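You operate a simulated robot arm through the tools that you are given. There is no shell and no other tool. Be economical: measure what you need, move in short steps, check, and stop when the job is done.

Carry out the task below with a simulated robot arm. There is one attempt and no reset: what you move stays moved.

TASK
Rinse the silver gland and the red piston and rack them.
Fine: under the nozzle till clean, drying rack; then pump off and nozzle down; leave the lid open. Where these are worked on the way, their far stop is far enough and under half their travel is too little: nozzle. What is to be rubbed or washed off counts as gone when no trace of it is left.

The check looks at the end state, three seconds after you hand in, the way a careful person would. Anything else that was tipped, shoved, dropped, spilled or broken makes it a failure. Lids that push on must go on centred and level and be pressed home; caps that screw on are set level and turned clockwise until they are tight.

THE ROBOT
A 7-joint arm with a two-finger parallel gripper on a trunk, on a base that drives. Base frame: it is fixed to the floor where the robot stands at the start and does not move with it; the origin is under the middle of the robot, x ahead of it, y to its left, z up. Lengths are in m, angles in degrees, forces in N, time in s.
With the tool pointing down near the work surface it reaches from about 0.3 to 0.72 m from the robot's upright axis, wherever it stands. Its first joint turns from -166.0 to 166.0 degrees. Places, roughly: drain valve [0.3, -0.4, 0.6]; drying rack [0.6, 0.2, 0.9]; flow knob [0.4, -0.2, 0.7]; nozzle [0.6, -0.3, 0.9]; pump switch [0.3, -0.1, 0.8]. Payload 3.43 kg.
The TCP is the grasp point between the finger pads, 0.03 m short of the fingertips. In the tool frame z runs along the fingers and y along their closing line. Largest opening 0.094 m; finger width 0.028, thickness 0.01; the body of the gripper, 0.05 by 0.096 m, starts 0.055 m behind the TCP.
Orientation is that of the tool frame in the base frame, as a unit quaternion [w, x, y, z]. With the fingers straight down and closing along the base's y, the tool's x points along the base's -x, its y along +y and its z along -z.

THE INTERFACE
- The arm moves only by the tool apply_moves. Its argument "steps" is one flat list of numbers, 7 for each row, row after row: the finger opening in m, from 0 to 0.094, then the shift along the base's x, y, z in m, then the turn, a rotation vector about the base's x, y, z in degrees. In form: [hand, x, y, z, rx, ry, rz, hand, x, y, z, rx, ry, rz, ...]. A call has 1 to 8 rows; each row is the pose to reach, as a shift and turn from the pose commanded when the call began. Rows are played at 5 a second. More than 0.05 m and 8.6 degrees between two rows, or a gripper value outside its range, and nothing of the call is played. A pose out of reach is approached as far as the arm can. The call stops where the force on the tool passes 90 N (or 10 N more than at its start, if that is more) or the arm is blocked; 0.2 s more then pass. The fingers move at their own pace (about 0.108 m/s each) and stop on an object; they squeeze with about 35 N. The grip force told is the motor's: it shows also when the fingers shut on nothing. Time passes only in rows, and 0.2 s behind the last, so rows that repeat a pose let the fingers close. It gives the time, the measured TCP pose, the force on the tool (base axes), the opening and the grip force at its end, in the units of the frame above (readings bear some noise), with the torque about the TCP (base axes, N m) and any sound that the robot's microphone picked up.
- Cameras (640 x 400 px; columns grow to the right, rows downward): "scene" is now at [0.3969, 0.1119, 1.2697]; the picture's right is [0.00, -0.17, 0.99], its down [-0.64, 0.75, 0.13] and it looks along [-0.77, -0.63, -0.11] (base axes); focal length 214 px, centre (320, 200). "wrist" rides on the gripper at [0.076, 0.014, -0.102] in the tool frame; the picture's right is [-0.18, 0.98, 0.00], its down [-0.75, -0.14, -0.64] and it looks along [-0.63, -0.12, 0.77] (tool axes); focal length 243 px, centre (320, 200). There is no depth. A picture from a camera that has moved, and an enlarged one, comes with that camera's place and axes in the base frame and with its lens.
- camera(camera): a new picture of that camera. No time passes.
- slide_trunk(by): slides the trunk up (or, below 0, down) by that many m; the arm and the scene camera ride with it, the base frame stays. It gives what a move gives, with no picture.
- drive_base(legs): drives the robot by 1 to 6 legs, each [ahead, left, turn to the left] in m, m and degrees, along the robot's own axes; the way and the turn of a leg run together, so that a leg with both is an arc; at most 1.5 m and 180 degrees a leg. The arm and the cameras ride along, it lands a little off, and it stops where it bumps. It gives what a move gives.
- head_to(pan, tilt): turns the head with the scene camera to pan (to the left, within 80 degrees either way) and tilt (down, from -29 to 69), counted from straight ahead of the robot. It gives what a move gives.
- inspect(camera, box): a new picture of the part [left, top, right, bottom] of that camera's present view, enlarged. No time passes.
- sign_off(): hands the job in; it is judged then, once.

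Go step by step. Nothing tells you exact positions but the pictures and the camera data: compare them with the known pose of the tool, close in by small moves and look again before you grip or let go. The budget is 120 turns and 82 pictures, counting those below and the enlarged ones. Unless the task says otherwise, let go and move clear before handing in, and close with one line.

The tools are called by a JSON object that holds its "name" and its "arguments". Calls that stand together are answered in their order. apply_moves: Moves the arm, as the interface text tells. Its arguments: {"type":"object","properties":{"steps":{"type":"array","items":{"type":"number"}}},"required":["steps"]} The other tools are called the same way: slide_trunk (by) slides the trunk up or down; drive_base (legs) drives the base; head_to (pan, tilt) turns the head that bears the scene camera; camera (camera) takes a picture; inspect (camera, box) takes an enlarged picture of a part of a camera's view; sign_off () hands the job in.

At the start:

```text
time: 0.0
tcp_pos: [0.365, 0.1896, 1.155]
tcp_rot: [0.0, 0.0, 1.0, 0.0]
ft_force: [1.0, 0.0, -0.1]
ft_torque: [-0.02, 0.01, 0.0]
grip_width: 0.0941
gripper_force: 0.1
trunk travel left (down, up): [-0.25, 0.34]
robot x, y, heading: [-0.0026, -0.0002, 0.1]
head pan, tilt: [-80.2, 49.9]
```

scene: 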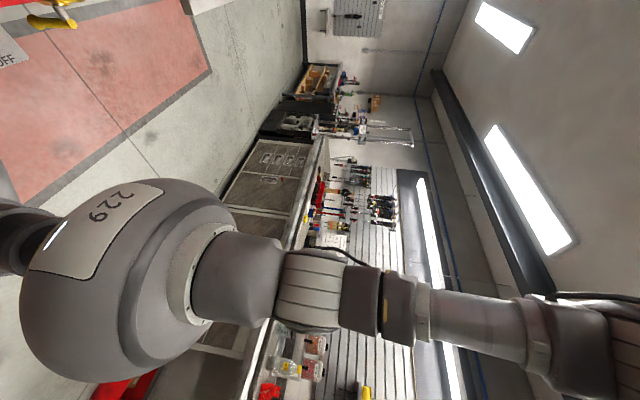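
wrist: 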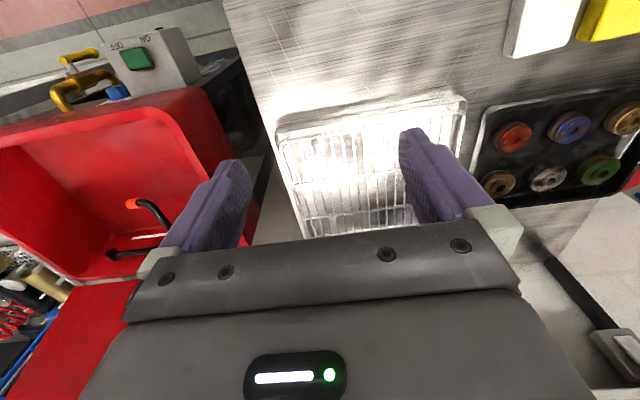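

I see a red wash tub on the right (-y), a drying rack in the middle and a tray of round parts to the left. I'll turn the head towards the bench and zoom in on the parts.

{"name": "head_to", "arguments": {"pan": 0, "tilt": 50}}

{"name": "camera", "arguments": {"camera": "scene"}}

{"name": "inspect", "arguments": {"camera": "wrist", "box": [440, 60, 640, 220]}}

{"name": "inspect", "arguments": {"camera": "wrist", "box": [0, 0, 280, 280]}}

```text
time: 1.5
tcp_pos: [0.3646, 0.1893, 1.1542]
tcp_rot: [-0.001, 0.0, 1.0, 0.0]
ft_force: [-0.5, -0.2, -0.2]
ft_torque: [-0.01, -0.01, 0.03]
grip_width: 0.094
gripper_force: 0.0
trunk travel left (down, up): [-0.25, 0.34]
robot x, y, heading: [-0.0012, -0.0008, 0.1]
head pan, tilt: [0.0, 50.0]
```

```text
79 pictures are left
camera scene: at [0.3968, 0.1878, 1.2058], right [0.0, -1.0, 0.0], down [-0.64, 0.0, 0.77], along [-0.77, 0.0, -0.64], focal length 214 px, centre (320, 200)
```

scene: 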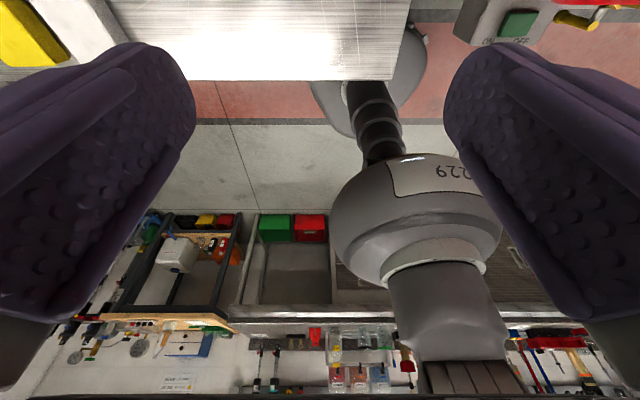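

```text
2.50 times, centred on (540, 140) of wrist
camera zoom: at [0.2878, 0.2047, 1.2574], right [0.18, 0.98, 0.0], down [0.75, -0.14, 0.64], along [0.63, -0.12, -0.77], focal length 606 px, centre (-230, 350)
```

zoom: 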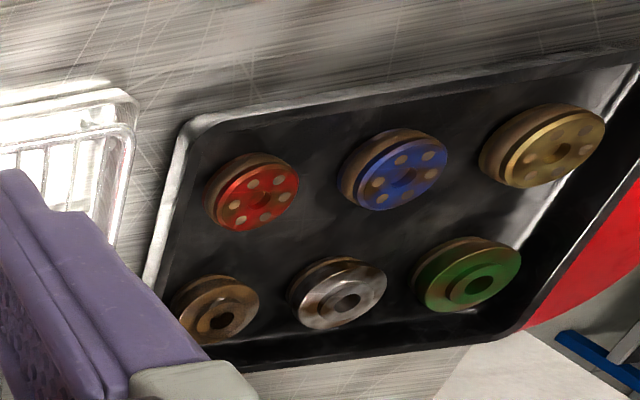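

```text
1.43 times, centred on (140, 140) of wrist
camera zoom: at [0.2878, 0.2047, 1.2574], right [0.18, 0.98, 0.0], down [0.75, -0.14, 0.64], along [0.63, -0.12, -0.77], focal length 347 px, centre (577, 286)
```

zoom: 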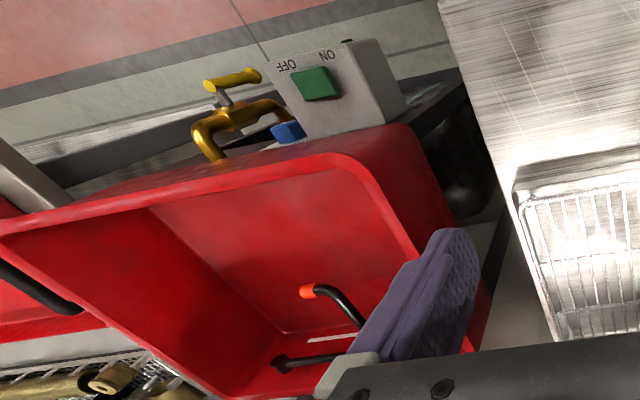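

The tray holds pistons (ring of holes: red, blue, gold) and glands (raised boss: bronze, silver, green). The head camera points backwards in this pose, so I'll see how it answers to tilt.

{"name": "head_to", "arguments": {"pan": 0, "tilt": 0}}

{"name": "camera", "arguments": {"camera": "scene"}}

```text
time: 2.7
tcp_pos: [0.365, 0.1882, 1.1552]
tcp_rot: [0.001, 0.0, 1.0, 0.0]
ft_force: [-1.2, -0.2, 0.0]
ft_torque: [-0.03, -0.02, -0.01]
grip_width: 0.0941
gripper_force: 0.1
trunk travel left (down, up): [-0.25, 0.34]
robot x, y, heading: [0.003, -0.0005, 0.1]
head pan, tilt: [0.0, 0.0]
```

```text
76 pictures are left
camera scene: at [0.4746, 0.1878, 1.1928], right [0.0, -1.0, 0.0], down [-1.0, 0.0, 0.0], along [0.0, 0.0, -1.0], focal length 214 px, centre (320, 200)
```

scene: 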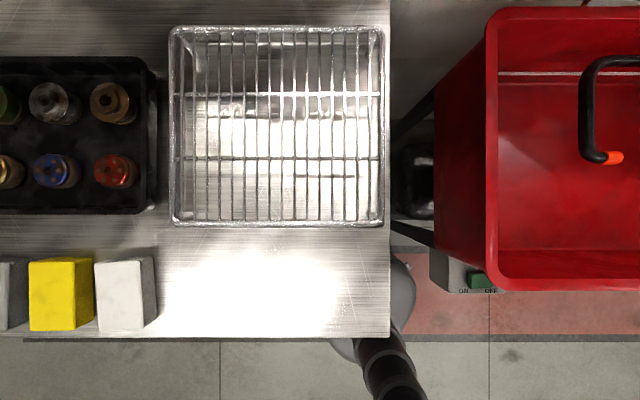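

With tilt 0 the head camera looks straight down, which gives a useful map: red piston near (0.52, 0.50) and silver gland near (0.62, 0.59). Now I'll look at the washer.

{"name": "head_to", "arguments": {"pan": -45, "tilt": 0}}

{"name": "camera", "arguments": {"camera": "scene"}}

{"name": "head_to", "arguments": {"pan": -60, "tilt": -25}}

{"name": "camera", "arguments": {"camera": "scene"}}

```text
time: 3.8
tcp_pos: [0.3642, 0.1878, 1.155]
tcp_rot: [-0.001, 0.0, 1.0, 0.0]
ft_force: [1.1, -0.3, 0.1]
ft_torque: [0.0, -0.02, 0.0]
grip_width: 0.0941
gripper_force: 0.0
trunk travel left (down, up): [-0.25, 0.34]
robot x, y, heading: [0.0012, -0.0014, -0.0]
head pan, tilt: [-45.0, 0.0]
```

```text
75 pictures are left
camera scene: at [0.4747, 0.1242, 1.2191], right [0.0, -0.71, 0.71], down [-1.0, 0.0, 0.0], along [0.0, -0.71, -0.71], focal length 214 px, centre (320, 200)
```

scene: 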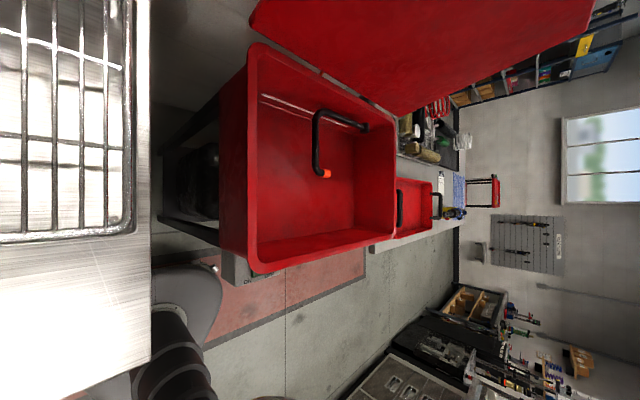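

```text
time: 4.7
tcp_pos: [0.3644, 0.1897, 1.1531]
tcp_rot: [0.0, 0.0, 1.0, 0.0]
ft_force: [-1.2, 0.9, 0.9]
ft_torque: [0.01, 0.0, 0.01]
grip_width: 0.0939
gripper_force: 0.1
trunk travel left (down, up): [-0.25, 0.34]
robot x, y, heading: [-0.0001, -0.0019, -0.3]
head pan, tilt: [-60.0, -25.0]
```

```text
74 pictures are left
camera scene: at [0.5103, 0.1263, 1.2472], right [0.0, -0.5, 0.87], down [-0.91, -0.37, -0.21], along [0.42, -0.79, -0.45], focal length 214 px, centre (320, 200)
```

scene: 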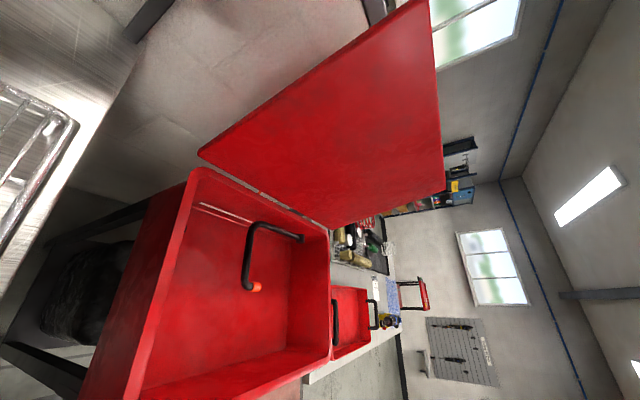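

The lid is already open, hinged at the back. I'll enlarge the nozzle and the controls.

{"name": "inspect", "arguments": {"camera": "scene", "box": [180, 180, 340, 320]}}

{"name": "head_to", "arguments": {"pan": -50, "tilt": 25}}

{"name": "camera", "arguments": {"camera": "scene"}}

```text
2.86 times, centred on (260, 250) of scene
camera zoom: at [0.5103, 0.1263, 1.2472], right [0.0, -0.5, 0.87], down [-0.91, -0.37, -0.21], along [0.42, -0.79, -0.45], focal length 613 px, centre (491, 57)
```

zoom: 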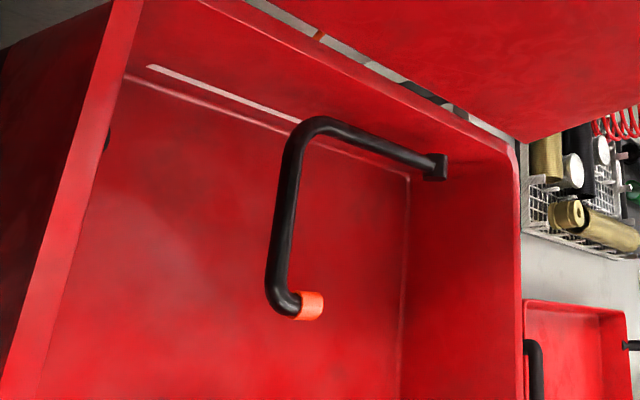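

```text
time: 5.9
tcp_pos: [0.3637, 0.1882, 1.1549]
tcp_rot: [0.0, 0.0, 1.0, 0.0]
ft_force: [-0.9, 0.3, -0.5]
ft_torque: [0.02, -0.01, 0.02]
grip_width: 0.094
gripper_force: 0.0
trunk travel left (down, up): [-0.25, 0.34]
robot x, y, heading: [-0.0004, -0.0005, 0.0]
head pan, tilt: [-50.0, 25.0]
```

```text
72 pictures are left
camera scene: at [0.4344, 0.1172, 1.2236], right [0.0, -0.64, 0.77], down [-0.91, 0.32, 0.27], along [-0.42, -0.69, -0.58], focal length 214 px, centre (320, 200)
```

scene: 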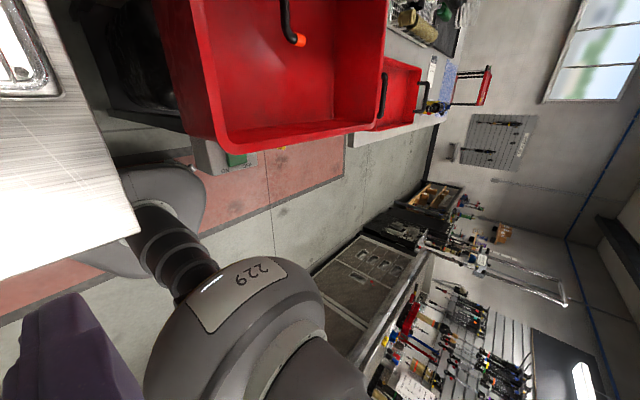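

The nozzle is a black gooseneck folded flat. By triangulation its root is near (0.67, -0.39, 0.885), the long segment runs along x at about y=-0.20, and the orange tip is near (0.533, -0.237, 0.885). It probably swings up about the root. I'll move over it at a safe height and look.

{"name": "apply_moves", "arguments": {"steps": [0.094, 0.025, -0.042, 0, 0, 0, 0, 0.094, 0.05, -0.084, 0, 0, 0, 0, 0.094, 0.075, -0.126, 0, 0, 0, 0, 0.094, 0.1, -0.168, 0, 0, 0, 0, 0.094, 0.125, -0.21, 0, 0, 0, 0, 0.094, 0.15, -0.252, 0, 0, 0, 0, 0.094, 0.175, -0.294, 0, 0, 0, 0, 0.094, 0.2, -0.336, 0, 0, 0, 0]}}

{"name": "head_to", "arguments": {"pan": 0, "tilt": 0}}

{"name": "camera", "arguments": {"camera": "scene"}}

{"name": "camera", "arguments": {"camera": "wrist"}}

```text
time: 7.7
tcp_pos: [0.5652, -0.1496, 1.1566]
tcp_rot: [0.0, 0.0, 1.0, 0.0]
ft_force: [-0.6, 1.1, 0.9]
ft_torque: [-0.02, 0.01, -0.04]
grip_width: 0.0939
gripper_force: 0.0
trunk travel left (down, up): [-0.25, 0.34]
robot x, y, heading: [0.0007, -0.0014, -0.0]
head pan, tilt: [-50.0, 25.0]
```

```text
time: 8.9
tcp_pos: [0.5641, -0.1477, 1.1563]
tcp_rot: [0.0, 0.0, 1.0, 0.0]
ft_force: [0.2, -0.6, 0.3]
ft_torque: [-0.02, -0.01, -0.03]
grip_width: 0.0939
gripper_force: 0.0
trunk travel left (down, up): [-0.25, 0.34]
robot x, y, heading: [-0.0028, -0.0011, -0.0]
head pan, tilt: [0.0, 0.0]
```

```text
71 pictures are left
camera scene: at [0.6746, -0.1487, 1.1946], right [0.0, -1.0, 0.0], down [-1.0, 0.0, 0.0], along [0.0, 0.0, -1.0], focal length 214 px, centre (320, 200)
```

scene: 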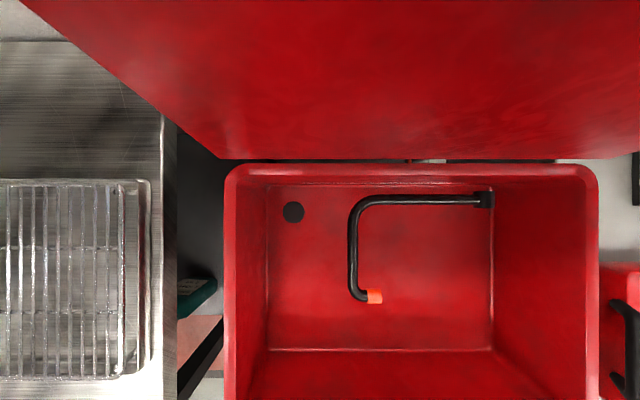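

```text
70 pictures are left
camera wrist: at [0.4878, -0.1318, 1.2593], right [0.18, 0.98, 0.0], down [0.75, -0.14, 0.64], along [0.63, -0.12, -0.77], focal length 243 px, centre (320, 200)
```

wrist: 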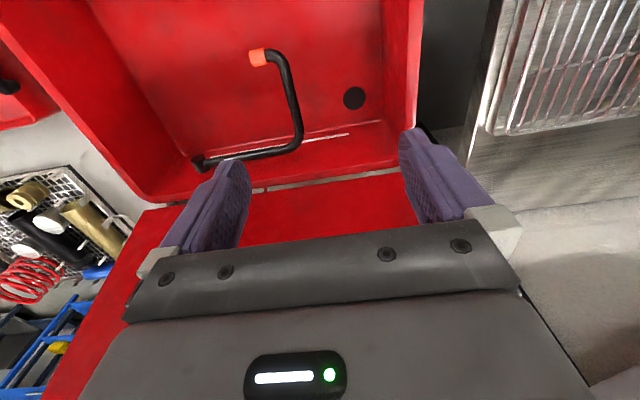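

From above, the nozzle's x-segment is at y≈-0.198, x 0.545–0.65, z≈0.885. I'll lower the open fingers astride it, then grip.

{"name": "apply_moves", "arguments": {"steps": [0.094, 0.018, -0.025, -0.035, 0, 0, 0, 0.094, 0.0355, -0.05, -0.07, 0, 0, 0, 0.094, 0.0355, -0.05, -0.115, 0, 0, 0, 0.094, 0.0355, -0.05, -0.16, 0, 0, 0, 0.094, 0.0355, -0.05, -0.205, 0, 0, 0, 0.094, 0.0355, -0.05, -0.23, 0, 0, 0]}}

{"name": "camera", "arguments": {"camera": "wrist"}}

```text
time: 10.3
tcp_pos: [0.598, -0.198, 0.9225]
tcp_rot: [0.0, 0.0, 1.0, 0.0]
ft_force: [0.8, 0.2, -0.4]
ft_torque: [0.01, 0.0, 0.04]
grip_width: 0.094
gripper_force: 0.0
trunk travel left (down, up): [-0.25, 0.34]
robot x, y, heading: [0.0004, -0.0024, 0.1]
head pan, tilt: [0.0, 0.0]
```

```text
69 pictures are left
camera wrist: at [0.5214, -0.1816, 1.0254], right [0.18, 0.98, 0.0], down [0.75, -0.14, 0.64], along [0.63, -0.12, -0.77], focal length 243 px, centre (320, 200)
```

wrist: 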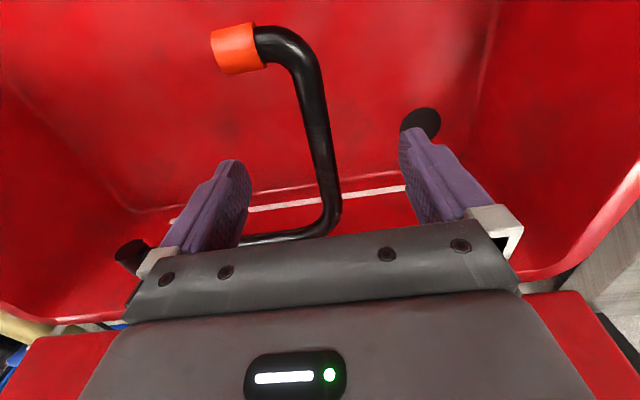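

The tube is centred between the fingers. I'll lower to it and close.

{"name": "apply_moves", "arguments": {"steps": [0.094, 0, 0, -0.045, 0, 0, 0, 0.0, 0, 0, -0.045, 0, 0, 0, 0.0, 0, 0, -0.045, 0, 0, 0, 0.0, 0, 0, -0.045, 0, 0, 0]}}

{"name": "camera", "arguments": {"camera": "wrist"}}

```text
time: 11.3
tcp_pos: [0.5994, -0.1968, 0.8788]
tcp_rot: [-0.001, 0.001, 1.0, 0.001]
ft_force: [-1.4, 1.8, 0.1]
ft_torque: [0.04, 0.03, -0.22]
grip_width: 0.0198
gripper_force: 45.2
trunk travel left (down, up): [-0.25, 0.34]
robot x, y, heading: [-0.0002, 0.0024, -0.2]
head pan, tilt: [0.0, 0.0]
```

```text
68 pictures are left
camera wrist: at [0.5213, -0.1806, 0.9814], right [0.18, 0.98, 0.0], down [0.75, -0.14, 0.64], along [0.63, -0.12, -0.77], focal length 243 px, centre (320, 200)
```

wrist: 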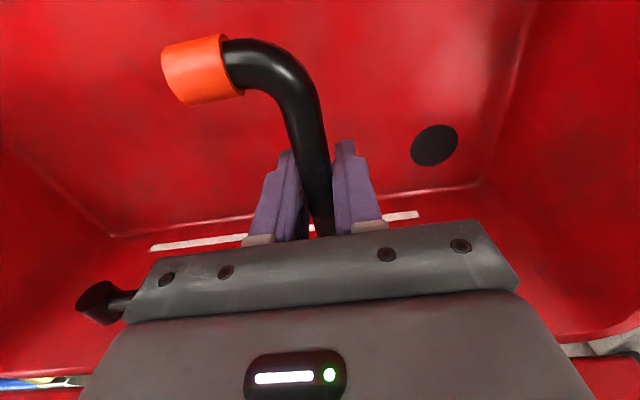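

The tube is gripped. I'll try lifting along an arc about the root and watch the force.

{"name": "apply_moves", "arguments": {"steps": [0, 0, -0.0007, 0.0165, 2, 0, 0, 0, 0, -0.0029, 0.033, 4, 0, 0, 0, 0, -0.0065, 0.049, 6, 0, 0, 0, 0, -0.0115, 0.065, 8, 0, 0]}}

{"name": "camera", "arguments": {"camera": "wrist"}}

```text
time: 12.3
tcp_pos: [0.5977, -0.2084, 0.945]
tcp_rot: [-0.001, 0.0, 0.998, 0.07]
ft_force: [-9.7, 9.1, 1.6]
ft_torque: [0.07, 0.15, -0.26]
grip_width: 0.0197
gripper_force: 44.8
trunk travel left (down, up): [-0.25, 0.34]
robot x, y, heading: [-0.0033, 0.001, 0.1]
head pan, tilt: [0.0, 0.0]
```

```text
67 pictures are left
camera wrist: at [0.5214, -0.2062, 1.0495], right [0.18, 0.97, 0.14], down [0.75, -0.23, 0.61], along [0.63, -0.01, -0.78], focal length 243 px, centre (320, 200)
```

wrist: 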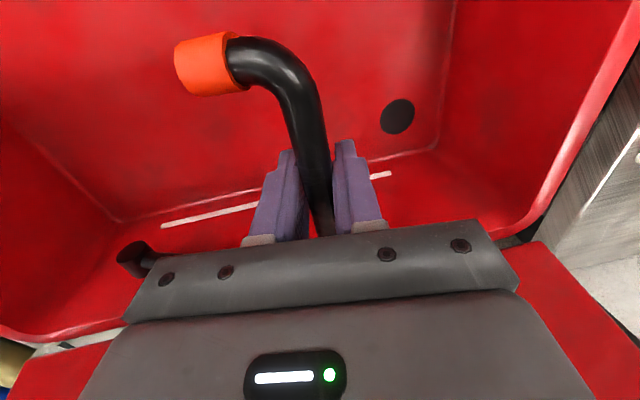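

It swings as expected. I'll continue the arc to about 68 degrees.

{"name": "apply_moves", "arguments": {"steps": [0, 0, -0.0077, 0.0183, 2.5, 0, 0, 0, 0, -0.0174, 0.0357, 5, 0, 0, 0, 0, -0.0288, 0.052, 7.5, 0, 0, 0, 0, -0.0418, 0.067, 10, 0, 0, 0, 0, -0.0564, 0.0806, 12.5, 0, 0, 0, 0, -0.0723, 0.0925, 15, 0, 0, 0, 0, -0.0893, 0.1028, 17.5, 0, 0, 0, 0, -0.1073, 0.1112, 20, 0, 0]}}

{"name": "camera", "arguments": {"camera": "wrist"}}

```text
time: 14.1
tcp_pos: [0.5983, -0.3153, 1.058]
tcp_rot: [0.001, 0.0, 0.97, 0.241]
ft_force: [-12.1, 5.8, 14.1]
ft_torque: [0.09, -0.89, -0.65]
grip_width: 0.0199
gripper_force: 45.0
trunk travel left (down, up): [-0.25, 0.34]
robot x, y, heading: [-0.0003, -0.0025, 0.1]
head pan, tilt: [0.0, 0.0]
```

```text
66 pictures are left
camera wrist: at [0.5219, -0.3491, 1.1552], right [0.18, 0.87, 0.46], down [0.75, -0.43, 0.5], along [0.63, 0.25, -0.73], focal length 243 px, centre (320, 200)
```

wrist: 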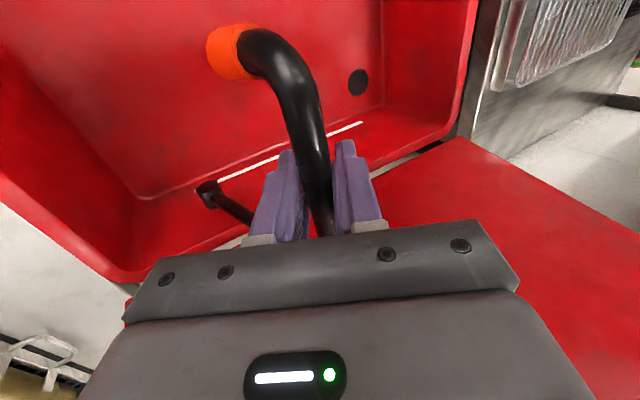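

About 68° now. I'll go on to the upright stop.

{"name": "apply_moves", "arguments": {"steps": [0, 0, -0.022, 0.0073, 2, 0, 0, 0, 0, -0.0448, 0.012, 4, 0, 0, 0, 0, -0.0712, 0.0138, 6, 0, 0, 0, 0, -0.0712, 0.0138, 6, 0, 0]}}

{"name": "camera", "arguments": {"camera": "wrist"}}

```text
time: 15.1
tcp_pos: [0.5597, -0.3533, 1.0763]
tcp_rot: [0.0, -0.001, 0.957, 0.291]
ft_force: [44.0, 2.0, 21.1]
ft_torque: [-0.35, -0.26, 0.16]
grip_width: 0.0176
gripper_force: 45.0
out of reach, approached as far as the arm can: row 1, 2, 3, 4
trunk travel left (down, up): [-0.25, 0.34]
robot x, y, heading: [0.0008, 0.0026, -0.0]
head pan, tilt: [0.0, 0.0]
```

```text
65 pictures are left
camera wrist: at [0.4839, -0.3967, 1.1697], right [0.18, 0.82, 0.55], down [0.75, -0.47, 0.46], along [0.63, 0.33, -0.7], focal length 243 px, centre (320, 200)
```

wrist: 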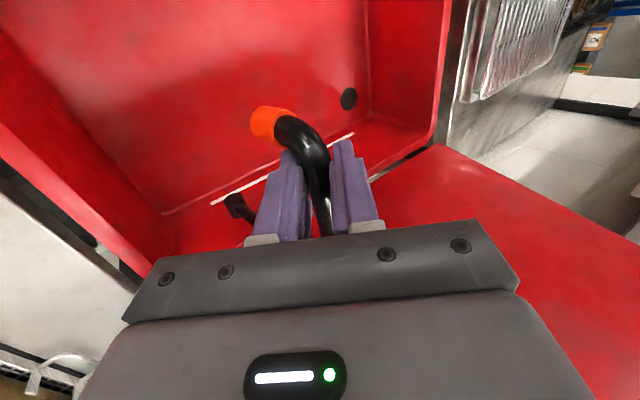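

I'm at the reach limit with the nozzle at about 80°. I'll open the fingers and withdraw towards the robot, then check where it stays.

{"name": "apply_moves", "arguments": {"steps": [0.06, 0, 0, 0, 0, 0, 0, 0.06, 0, 0, 0, 0, 0, 0, 0.06, -0.04, 0, 0, 0, 0, 0, 0.06, -0.08, 0, 0, 0, 0, 0, 0.06, -0.12, 0, 0, 0, 0, 0, 0.06, -0.16, 0.0, 0.02, 0, 0, 0, 0.06, -0.18, 0.03, 0.05, 0, 0, 0]}}

{"name": "camera", "arguments": {"camera": "wrist"}}

{"name": "camera", "arguments": {"camera": "scene"}}

```text
time: 16.9
tcp_pos: [0.4555, -0.4934, 1.242]
tcp_rot: [0.195, 0.062, 0.972, 0.118]
ft_force: [2.8, 1.8, 1.1]
ft_torque: [-0.15, 0.27, 0.0]
grip_width: 0.06
gripper_force: 0.0
out of reach, approached as far as the arm can: row 3, 4, 5, 6
trunk travel left (down, up): [-0.25, 0.34]
robot x, y, heading: [-0.003, 0.0032, 0.2]
head pan, tilt: [0.0, 0.0]
stopped in row 7: the arm was blocked; the commanded pose is now the measured one
```

```text
64 pictures are left
camera wrist: at [0.3457, -0.4856, 1.3087], right [0.24, 0.92, 0.32], down [0.43, -0.39, 0.81], along [0.87, -0.06, -0.49], focal length 243 px, centre (320, 200)
```

wrist: 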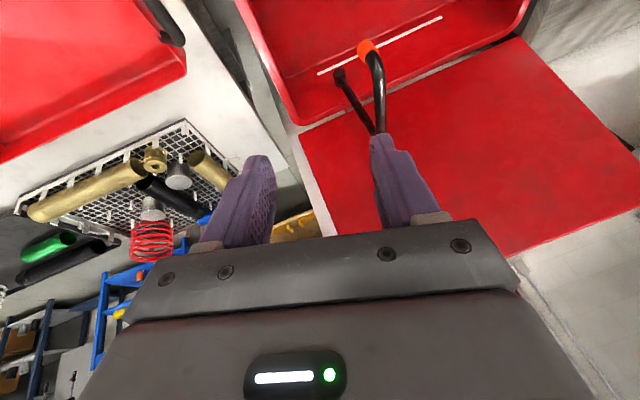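

```text
63 pictures are left
camera scene: at [0.5405, -0.5205, 1.3146], right [-0.08, -0.96, -0.25], down [-0.92, 0.17, -0.36], along [0.39, 0.2, -0.9], focal length 214 px, centre (320, 200)
```

scene: 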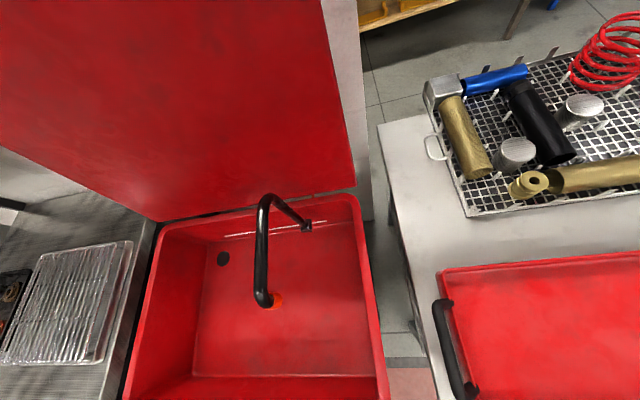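

The nozzle is up and stays there, but the arm has gone into an awkward pose. I'll bring it back to a sane, tool-down pose in front of the tub.

{"name": "apply_moves", "arguments": {"steps": [0.06, -0.01, 0.04, 0, -2.3, 3.75, 1.2, 0.06, -0.02, 0.08, -0.005, -4.5, 7.5, 2.4, 0.06, -0.03, 0.12, -0.01, -6.8, 11.25, 3.6, 0.06, -0.04, 0.16, -0.02, -9.1, 15, 4.8, 0.06, -0.05, 0.2, -0.03, -11.3, 18.75, 6, 0.06, -0.055, 0.24, -0.04, -13.6, 22.5, 7.15]}}

{"name": "camera", "arguments": {"camera": "scene"}}

{"name": "camera", "arguments": {"camera": "wrist"}}

```text
time: 18.3
tcp_pos: [0.3935, -0.2675, 1.1996]
tcp_rot: [0.003, 0.003, 1.0, 0.002]
ft_force: [0.1, -0.1, -0.6]
ft_torque: [-0.01, -0.02, 0.0]
grip_width: 0.06
gripper_force: 0.1
trunk travel left (down, up): [-0.25, 0.34]
robot x, y, heading: [-0.0062, -0.0008, 0.2]
head pan, tilt: [0.0, 0.0]
```

```text
62 pictures are left
camera scene: at [0.5043, -0.2686, 1.238], right [-0.01, -1.0, 0.0], down [-1.0, 0.01, 0.0], along [0.0, 0.0, -1.0], focal length 214 px, centre (320, 200)
```

scene: 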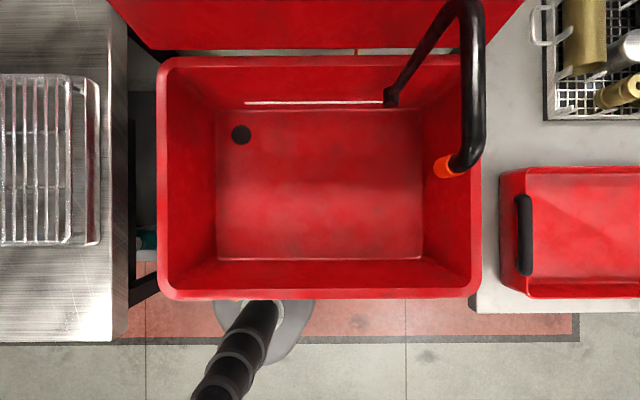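

```text
61 pictures are left
camera wrist: at [0.3173, -0.2503, 1.3018], right [0.19, 0.98, 0.0], down [0.75, -0.15, 0.65], along [0.63, -0.12, -0.76], focal length 243 px, centre (320, 200)
```

wrist: 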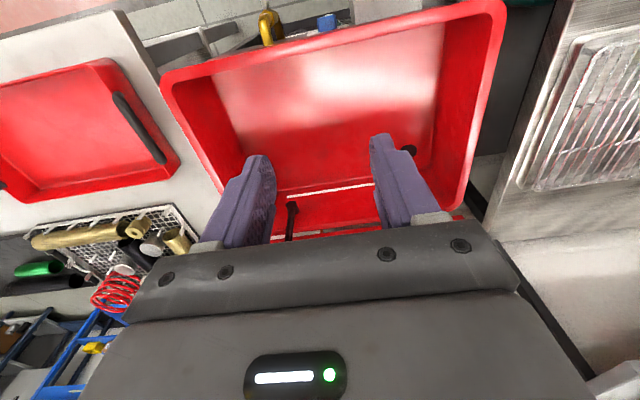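

The nozzle is fully upright: tip near (0.535, -0.384, 1.035), pointing down. Next I'll look at the pump switch and flow knob on the front.

{"name": "apply_moves", "arguments": {"steps": [0.06, -0.03, 0.03, 0, 0, 0, 0, 0.06, -0.05, 0.07, 0, 0, 0, 0, 0.06, -0.07, 0.11, 0, 0, 0, 0, 0.06, -0.085, 0.145, 0, 0, 0, 0]}}

{"name": "camera", "arguments": {"camera": "wrist"}}

{"name": "camera", "arguments": {"camera": "scene"}}

```text
time: 19.3
tcp_pos: [0.3063, -0.1169, 1.1966]
tcp_rot: [0.003, 0.004, 1.0, 0.002]
ft_force: [-0.5, 0.8, -0.2]
ft_torque: [0.02, -0.01, 0.03]
grip_width: 0.06
gripper_force: 0.1
trunk travel left (down, up): [-0.25, 0.34]
robot x, y, heading: [0.0004, -0.0047, -0.0]
head pan, tilt: [0.0, 0.0]
```

```text
60 pictures are left
camera wrist: at [0.2295, -0.0999, 1.2996], right [0.19, 0.98, 0.0], down [0.75, -0.15, 0.65], along [0.63, -0.12, -0.76], focal length 243 px, centre (320, 200)
```

wrist: 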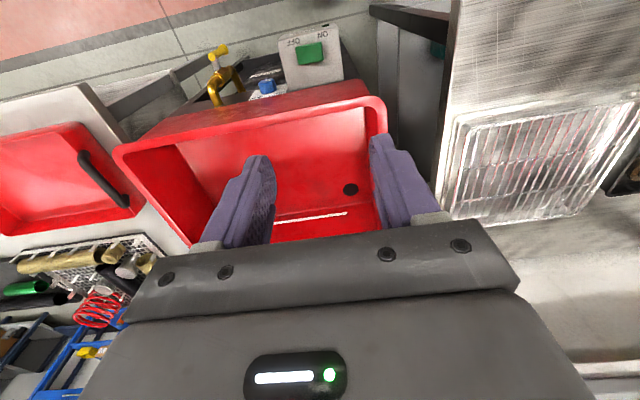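

```text
59 pictures are left
camera scene: at [0.4166, -0.1182, 1.236], right [-0.01, -1.0, 0.0], down [-1.0, 0.01, -0.01], along [0.01, 0.0, -1.0], focal length 214 px, centre (320, 200)
```

scene: 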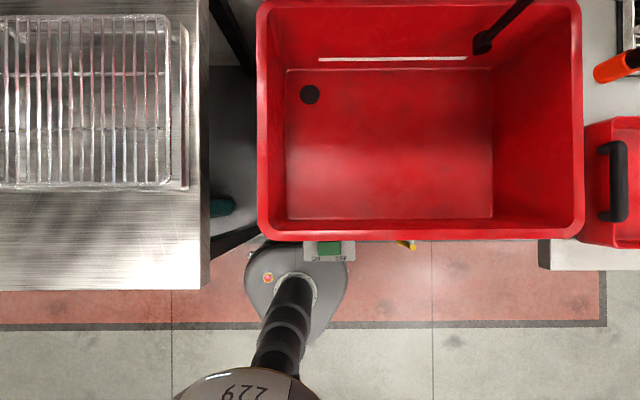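

{"name": "inspect", "arguments": {"camera": "wrist", "box": [180, 10, 380, 130]}}

{"name": "inspect", "arguments": {"camera": "scene", "box": [250, 220, 430, 340]}}

```text
3.20 times, centred on (280, 70) of wrist
camera zoom: at [0.2295, -0.0999, 1.2996], right [0.19, 0.98, 0.0], down [0.75, -0.15, 0.65], along [0.63, -0.12, -0.76], focal length 776 px, centre (448, 616)
```

zoom: 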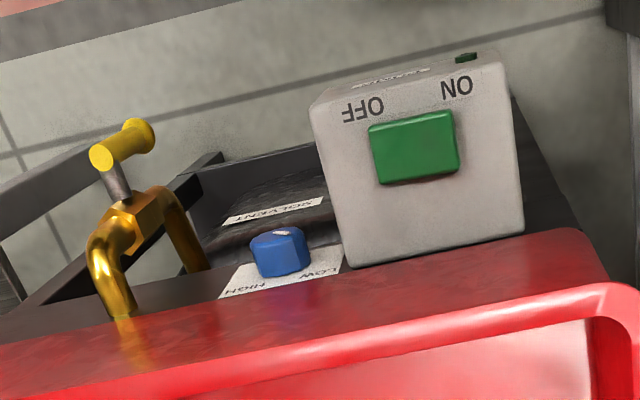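

```text
3.33 times, centred on (340, 280) of scene
camera zoom: at [0.4166, -0.1182, 1.236], right [-0.01, -1.0, 0.0], down [-1.0, 0.01, -0.01], along [0.01, 0.0, -1.0], focal length 715 px, centre (253, -67)
```

zoom: 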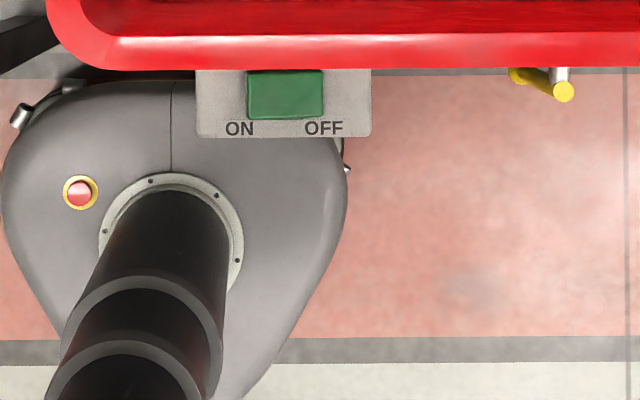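

The pump rocker is at about (0.311, -0.138, 0.75), with ON on the +y side and OFF on the -y side. I'll come down closed-fingered over the ON side.

{"name": "apply_moves", "arguments": {"steps": [0, -0.003, -0.003, -0.045, 0, 0, 0, 0, -0.003, -0.003, -0.09, 0, 0, 0, 0, -0.003, -0.003, -0.135, 0, 0, 0, 0, -0.003, -0.003, -0.18, 0, 0, 0, 0, -0.003, -0.003, -0.225, 0, 0, 0, 0, -0.003, -0.003, -0.27, 0, 0, 0, 0, -0.003, -0.003, -0.315, 0, 0, 0, 0, -0.003, -0.003, -0.36, 0, 0, 0]}}

{"name": "camera", "arguments": {"camera": "wrist"}}

{"name": "head_to", "arguments": {"pan": 0, "tilt": 69}}

{"name": "camera", "arguments": {"camera": "scene"}}

```text
time: 21.1
tcp_pos: [0.3042, -0.1217, 0.8393]
tcp_rot: [0.003, 0.003, 1.0, 0.001]
ft_force: [0.7, 0.1, 0.2]
ft_torque: [-0.03, -0.02, -0.01]
grip_width: 0.0
gripper_force: 33.4
trunk travel left (down, up): [-0.25, 0.34]
robot x, y, heading: [-0.0003, 0.0013, -0.2]
head pan, tilt: [0.0, 0.0]
```

```text
56 pictures are left
camera wrist: at [0.227, -0.1051, 0.9413], right [0.19, 0.98, 0.0], down [0.75, -0.15, 0.65], along [0.63, -0.12, -0.76], focal length 243 px, centre (320, 200)
```

wrist: 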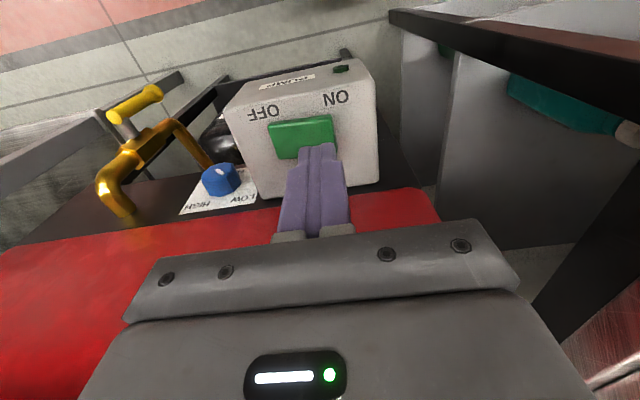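

```text
time: 22.5
tcp_pos: [0.3229, -0.1311, 0.84]
tcp_rot: [0.006, -0.045, 0.999, 0.0]
ft_force: [73.2, 45.1, -27.8]
ft_torque: [-3.53, 5.1, -1.12]
grip_width: 0.0
gripper_force: 33.5
trunk travel left (down, up): [-0.25, 0.34]
robot x, y, heading: [0.0, -0.0414, 5.4]
head pan, tilt: [0.0, 68.8]
```

```text
55 pictures are left
camera scene: at [0.3981, -0.1235, 0.8761], right [0.09, -1.0, -0.02], down [-0.93, -0.09, 0.35], along [-0.35, -0.01, -0.94], focal length 214 px, centre (320, 200)
```

scene: 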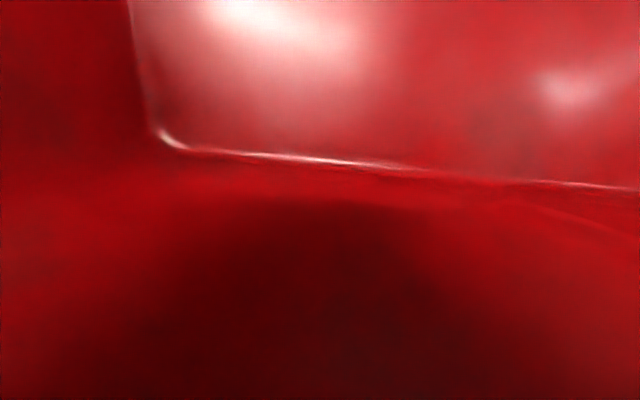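

Turning the head pushed against the tub, because the camera hangs ahead of the gripper. I'll turn it back at once and check the state.

{"name": "head_to", "arguments": {"pan": 0, "tilt": 0}}

{"name": "apply_moves", "arguments": {"steps": [0, 0, 0, 0.03, 0, 0, 0, 0, 0, 0, 0.07, 0, 0, 0]}}

{"name": "camera", "arguments": {"camera": "wrist"}}

```text
time: 23.9
tcp_pos: [0.3014, -0.1213, 0.8396]
tcp_rot: [-0.001, 0.005, 1.0, 0.002]
ft_force: [0.4, 0.0, 0.0]
ft_torque: [0.01, 0.0, -0.02]
grip_width: 0.0
gripper_force: 33.2
trunk travel left (down, up): [-0.25, 0.34]
robot x, y, heading: [-0.002, 0.0005, 0.1]
head pan, tilt: [0.0, 0.0]
```

```text
time: 24.5
tcp_pos: [0.3011, -0.1216, 0.9101]
tcp_rot: [0.002, 0.004, 1.0, 0.002]
ft_force: [-0.1, -0.4, 0.1]
ft_torque: [-0.02, 0.0, 0.01]
grip_width: 0.0
gripper_force: 32.7
trunk travel left (down, up): [-0.25, 0.34]
robot x, y, heading: [-0.0007, -0.0026, -0.2]
head pan, tilt: [0.0, 0.0]
```

```text
54 pictures are left
camera wrist: at [0.2252, -0.1045, 1.0113], right [0.19, 0.98, 0.0], down [0.75, -0.15, 0.64], along [0.63, -0.12, -0.76], focal length 243 px, centre (320, 200)
```

wrist: 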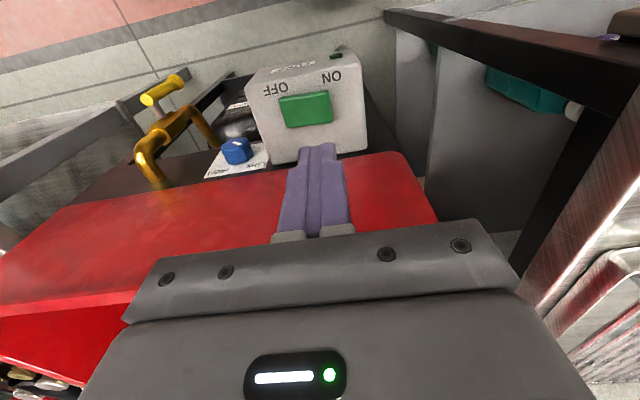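

All is back in place. Rocker at (0.313, -0.137, 0.75). I'll lower carefully in small steps over the ON end, watching the force.

{"name": "apply_moves", "arguments": {"steps": [0, 0.003, 0.001, -0.04, 0, 0, 0, 0, 0.003, 0.002, -0.07, 0, 0, 0, 0, 0.003, 0.002, -0.085, 0, 0, 0, 0, 0.003, 0.002, -0.1, 0, 0, 0]}}

{"name": "inspect", "arguments": {"camera": "wrist", "box": [180, 40, 440, 240]}}

```text
time: 25.5
tcp_pos: [0.3053, -0.1189, 0.8088]
tcp_rot: [0.003, 0.003, 1.0, 0.001]
ft_force: [-0.3, -0.3, -0.3]
ft_torque: [0.03, -0.04, 0.03]
grip_width: 0.0
gripper_force: 32.9
trunk travel left (down, up): [-0.25, 0.34]
robot x, y, heading: [-0.003, 0.0, -0.0]
head pan, tilt: [0.0, 0.0]
```

```text
2.00 times, centred on (310, 140) of wrist
camera zoom: at [0.2292, -0.1023, 0.9116], right [0.19, 0.98, 0.0], down [0.75, -0.15, 0.65], along [0.63, -0.12, -0.76], focal length 485 px, centre (340, 320)
```

zoom: 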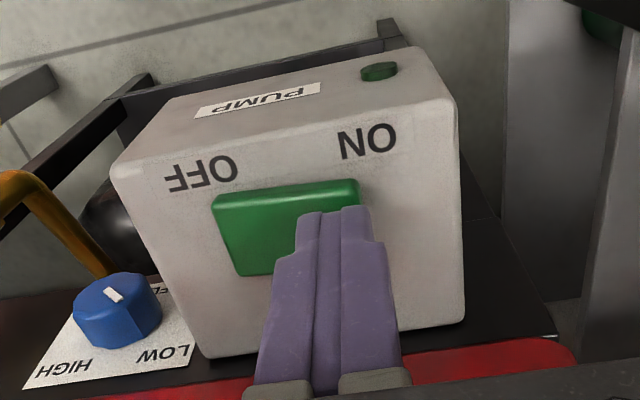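

The fingertips are over the ON half. Pressing down in small steps.

{"name": "apply_moves", "arguments": {"steps": [0, 0, 0, -0.01, 0, 0, 0, 0, 0, 0, -0.015, 0, 0, 0, 0, 0, 0, -0.02, 0, 0, 0, 0, 0, 0, -0.024, 0, 0, 0]}}

{"name": "inspect", "arguments": {"camera": "wrist", "box": [180, 40, 440, 240]}}

```text
time: 26.1
tcp_pos: [0.3076, -0.1193, 0.8005]
tcp_rot: [0.013, 0.003, 1.0, -0.002]
ft_force: [-16.5, 3.6, 56.1]
ft_torque: [-0.55, -5.55, 0.36]
grip_width: 0.0
gripper_force: 32.8
trunk travel left (down, up): [-0.25, 0.34]
robot x, y, heading: [-0.0026, -0.0008, 0.0]
head pan, tilt: [0.0, 0.0]
stopped in row 3: the force on the tool passed its limit at 104 N (the readings are from after the stop); the commanded pose is now the measured one
```

```text
2.00 times, centred on (310, 140) of wrist
camera zoom: at [0.229, -0.1033, 0.901], right [0.19, 0.98, 0.0], down [0.74, -0.14, 0.66], along [0.65, -0.12, -0.75], focal length 485 px, centre (340, 320)
```

zoom: 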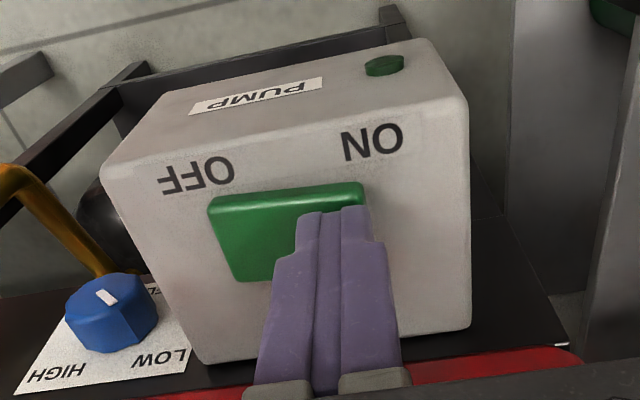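

The stop was not the rocker: something on the front of the hand met the tub rim. I'll lift, back the base up a bit, and come in tilted so that the front of the hand clears the rim.

{"name": "apply_moves", "arguments": {"steps": [0, 0, 0, 0.04, 0, 0, 0, 0, 0, 0, 0.09, 0, 0, 0, 0, 0, 0, 0.14, 0, 0, 0, 0, 0, 0, 0.18, 0, 0, 0]}}

{"name": "drive_base", "arguments": {"legs": [[-0.15, 0, 0]]}}

{"name": "camera", "arguments": {"camera": "scene"}}

```text
time: 27.1
tcp_pos: [0.3106, -0.1213, 0.9778]
tcp_rot: [0.009, 0.003, 1.0, -0.001]
ft_force: [-0.1, -0.3, -0.1]
ft_torque: [-0.01, -0.02, -0.01]
grip_width: 0.0004
gripper_force: 32.9
trunk travel left (down, up): [-0.25, 0.34]
robot x, y, heading: [-0.0024, -0.0011, -0.0]
head pan, tilt: [0.0, 0.0]
```

```text
time: 28.5
tcp_pos: [0.1605, -0.1231, 0.9775]
tcp_rot: [0.009, 0.005, 1.0, -0.001]
ft_force: [-0.1, 0.5, -0.5]
ft_torque: [0.01, 0.0, -0.02]
grip_width: 0.0001
gripper_force: 33.4
trunk travel left (down, up): [-0.25, 0.34]
robot x, y, heading: [-0.1497, 0.0018, -0.1]
head pan, tilt: [0.0, 0.0]
```

```text
51 pictures are left
camera scene: at [0.2697, -0.1246, 1.0182], right [-0.01, -1.0, 0.0], down [-1.0, 0.01, -0.02], along [0.02, 0.0, -1.0], focal length 214 px, centre (320, 200)
```

scene: 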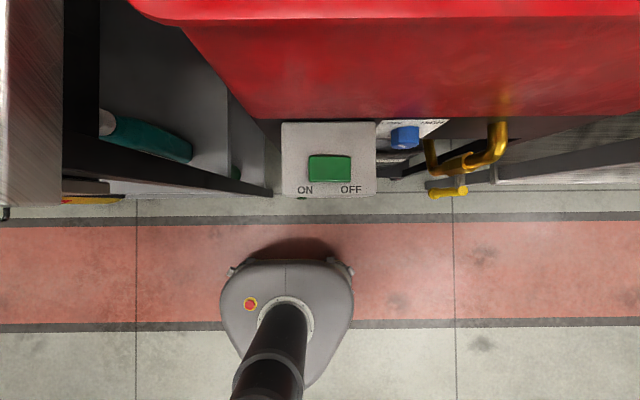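

Now I'll tilt the tool 30° (hand leaning back towards the robot) and come over the ON half.

{"name": "apply_moves", "arguments": {"steps": [0, 0.03, 0.001, 0, 0, -7.5, 0, 0, 0.06, 0.002, 0, 0, -15, 0, 0, 0.09, 0.003, 0, 0, -22.5, 0, 0, 0.12, 0.004, 0, 0, -30, 0, 0, 0.1375, 0.004, -0.04, 0, -30, 0, 0, 0.1375, 0.004, -0.08, 0, -30, 0, 0, 0.1375, 0.004, -0.12, 0, -30, 0, 0, 0.1375, 0.004, -0.15, 0, -30, 0]}}

{"name": "camera", "arguments": {"camera": "wrist"}}

```text
time: 30.3
tcp_pos: [0.2966, -0.118, 0.8273]
tcp_rot: [0.268, 0.006, 0.963, 0.001]
ft_force: [0.6, -0.2, -0.6]
ft_torque: [0.01, 0.0, 0.01]
grip_width: 0.0
gripper_force: 32.6
trunk travel left (down, up): [-0.25, 0.34]
robot x, y, heading: [-0.148, 0.0009, -0.2]
head pan, tilt: [0.0, 0.0]
```

```text
50 pictures are left
camera wrist: at [0.1793, -0.1023, 0.8767], right [0.17, 0.98, 0.1], down [0.31, -0.15, 0.94], along [0.94, -0.13, -0.33], focal length 243 px, centre (320, 200)
```

wrist: 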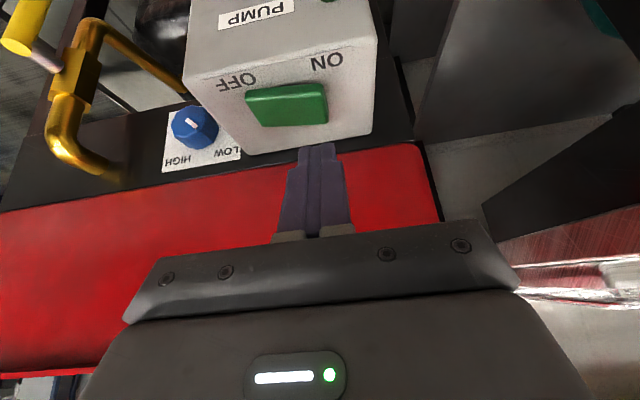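

Clear of the rim now. I'll press straight down on the ON half.

{"name": "apply_moves", "arguments": {"steps": [0, 0, 0, -0.025, 0, 0, 0, 0, 0, 0, -0.035, 0, 0, 0, 0, 0, 0, -0.042, 0, 0, 0, 0, 0, 0, -0.048, 0, 0, 0, 0, 0, 0, -0.054, 0, 0, 0]}}

{"name": "camera", "arguments": {"camera": "wrist"}}

```text
time: 30.7
tcp_pos: [0.2996, -0.1214, 0.8176]
tcp_rot: [0.288, 0.005, 0.957, -0.003]
ft_force: [-47.2, 6.4, 70.2]
ft_torque: [-0.74, -9.83, 0.61]
grip_width: 0.0
gripper_force: 33.0
trunk travel left (down, up): [-0.25, 0.34]
robot x, y, heading: [-0.1524, -0.0023, -0.4]
head pan, tilt: [0.0, 0.0]
stopped in row 2: the force on the tool passed its limit at 108 N (the readings are from after the stop); the commanded pose is now the measured one
```

```text
49 pictures are left
camera wrist: at [0.1784, -0.1033, 0.8605], right [0.16, 0.98, 0.1], down [0.27, -0.14, 0.95], along [0.95, -0.13, -0.29], focal length 243 px, centre (320, 200)
```

wrist: 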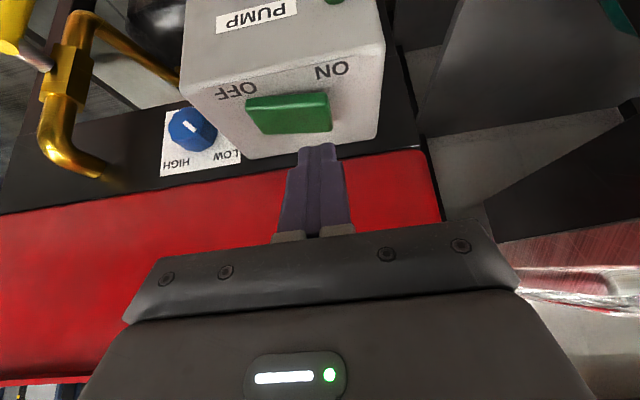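

The torque shows that the head camera ahead of the hand is hitting the rim. Panned to -80 it sits about 7 cm higher, so I'll lift, pan it away and retry.

{"name": "apply_moves", "arguments": {"steps": [0, -0.02, 0, 0.04, 0, 0, 0, 0, -0.03, 0, 0.08, 0, 0, 0, 0, -0.04, 0, 0.12, 0, 0, 0]}}

{"name": "head_to", "arguments": {"pan": -80, "tilt": 0}}

{"name": "camera", "arguments": {"camera": "scene"}}

```text
time: 31.5
tcp_pos: [0.2625, -0.1205, 0.9307]
tcp_rot: [0.281, 0.006, 0.96, -0.002]
ft_force: [-0.2, 0.4, -1.6]
ft_torque: [-0.01, 0.02, 0.02]
grip_width: 0.0
gripper_force: 32.9
trunk travel left (down, up): [-0.25, 0.34]
robot x, y, heading: [-0.1509, 0.0008, -0.3]
head pan, tilt: [0.0, 0.0]
```

```text
time: 33.1
tcp_pos: [0.263, -0.1205, 0.9298]
tcp_rot: [0.281, 0.006, 0.96, -0.001]
ft_force: [-0.1, -0.8, 0.1]
ft_torque: [-0.01, 0.02, 0.03]
grip_width: 0.0
gripper_force: 32.7
trunk travel left (down, up): [-0.25, 0.34]
robot x, y, heading: [-0.1512, 0.0016, -0.3]
head pan, tilt: [-80.0, 0.0]
```

```text
48 pictures are left
camera scene: at [0.294, -0.2106, 1.0833], right [-0.53, -0.17, 0.83], down [-0.84, 0.01, -0.54], along [0.08, -0.99, -0.15], focal length 214 px, centre (320, 200)
```

scene: 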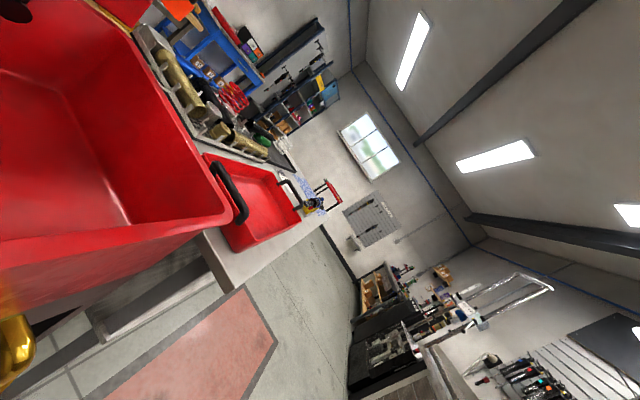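

Head is out of the way. Retry the press on ON.

{"name": "apply_moves", "arguments": {"steps": [0, 0.0345, 0.001, -0.03, 0, 0, 0, 0, 0.0345, 0.001, -0.07, 0, 0, 0, 0, 0.0345, 0.001, -0.105, 0, 0, 0, 0, 0.0345, 0.001, -0.125, 0, 0, 0, 0, 0.0345, 0.001, -0.135, 0, 0, 0, 0, 0.0345, 0.001, -0.143, 0, 0, 0, 0, 0.0345, 0.001, -0.15, 0, 0, 0]}}

{"name": "camera", "arguments": {"camera": "wrist"}}

```text
time: 34.5
tcp_pos: [0.2995, -0.1199, 0.7962]
tcp_rot: [0.292, 0.005, 0.956, -0.003]
ft_force: [-26.8, 7.3, 64.2]
ft_torque: [-0.31, 0.46, -0.13]
grip_width: 0.0001
gripper_force: 33.3
trunk travel left (down, up): [-0.25, 0.34]
robot x, y, heading: [-0.1533, 0.0029, -0.4]
head pan, tilt: [-80.0, 0.0]
stopped in row 7: the force on the tool passed its limit at 104 N (the readings are from after the stop); the commanded pose is now the measured one
```

```text
47 pictures are left
camera wrist: at [0.1784, -0.1023, 0.8385], right [0.16, 0.98, 0.1], down [0.27, -0.14, 0.95], along [0.95, -0.13, -0.28], focal length 243 px, centre (320, 200)
```

wrist: 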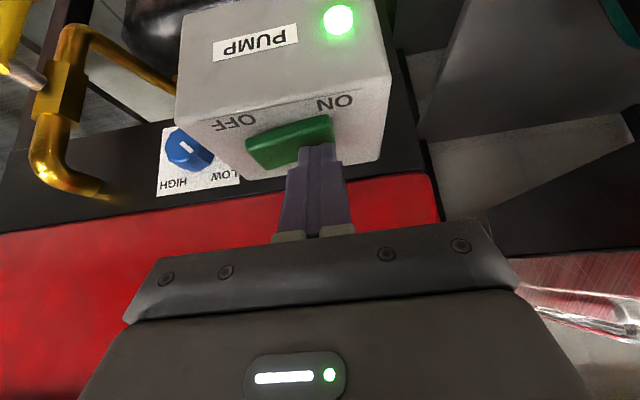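

The pump lamp is lit, so the pump is ON. Now I'll retreat upward, straighten the tool and check the water.

{"name": "apply_moves", "arguments": {"steps": [0, -0.01, 0, 0.04, 0, 0, 0, 0, -0.02, 0, 0.085, 0, 0, 0, 0, -0.03, 0, 0.13, 0, 0, 0, 0.05, -0.03, 0, 0.175, 0, 7, 0, 0.094, -0.03, 0, 0.22, 0, 14, 0, 0.094, -0.03, 0, 0.265, 0, 21, 0, 0.094, -0.03, 0, 0.31, 0, 28, 0, 0.094, -0.03, 0, 0.345, 0, 34, 0]}}

{"name": "head_to", "arguments": {"pan": -40, "tilt": -25}}

{"name": "camera", "arguments": {"camera": "scene"}}

```text
time: 36.3
tcp_pos: [0.2718, -0.1194, 1.1372]
tcp_rot: [-0.005, 0.003, 1.0, -0.003]
ft_force: [-0.5, -0.2, 0.2]
ft_torque: [-0.04, 0.0, 0.01]
grip_width: 0.094
gripper_force: 0.1
trunk travel left (down, up): [-0.25, 0.34]
robot x, y, heading: [-0.1498, -0.0025, -0.2]
head pan, tilt: [-80.0, 0.0]
```

```text
time: 37.4
tcp_pos: [0.2722, -0.1191, 1.1371]
tcp_rot: [-0.004, 0.004, 1.0, -0.002]
ft_force: [0.3, -0.3, -0.3]
ft_torque: [-0.04, 0.01, 0.0]
grip_width: 0.0939
gripper_force: 0.1
trunk travel left (down, up): [-0.25, 0.34]
robot x, y, heading: [-0.1509, -0.0005, -0.1]
head pan, tilt: [-40.0, -25.0]
```

```text
46 pictures are left
camera scene: at [0.4184, -0.1668, 1.2096], right [0.0, -0.76, 0.65], down [-0.91, -0.27, -0.31], along [0.41, -0.59, -0.69], focal length 214 px, centre (320, 200)
```

scene: 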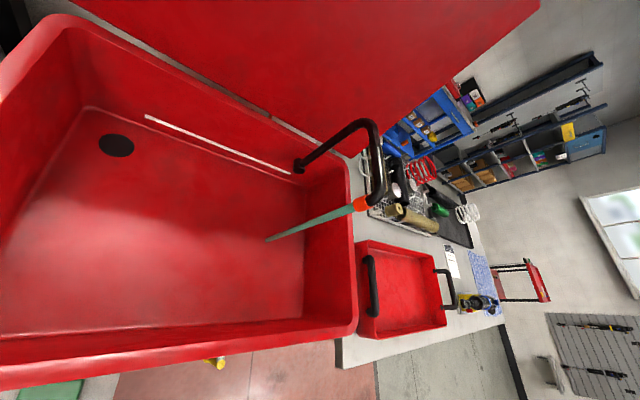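

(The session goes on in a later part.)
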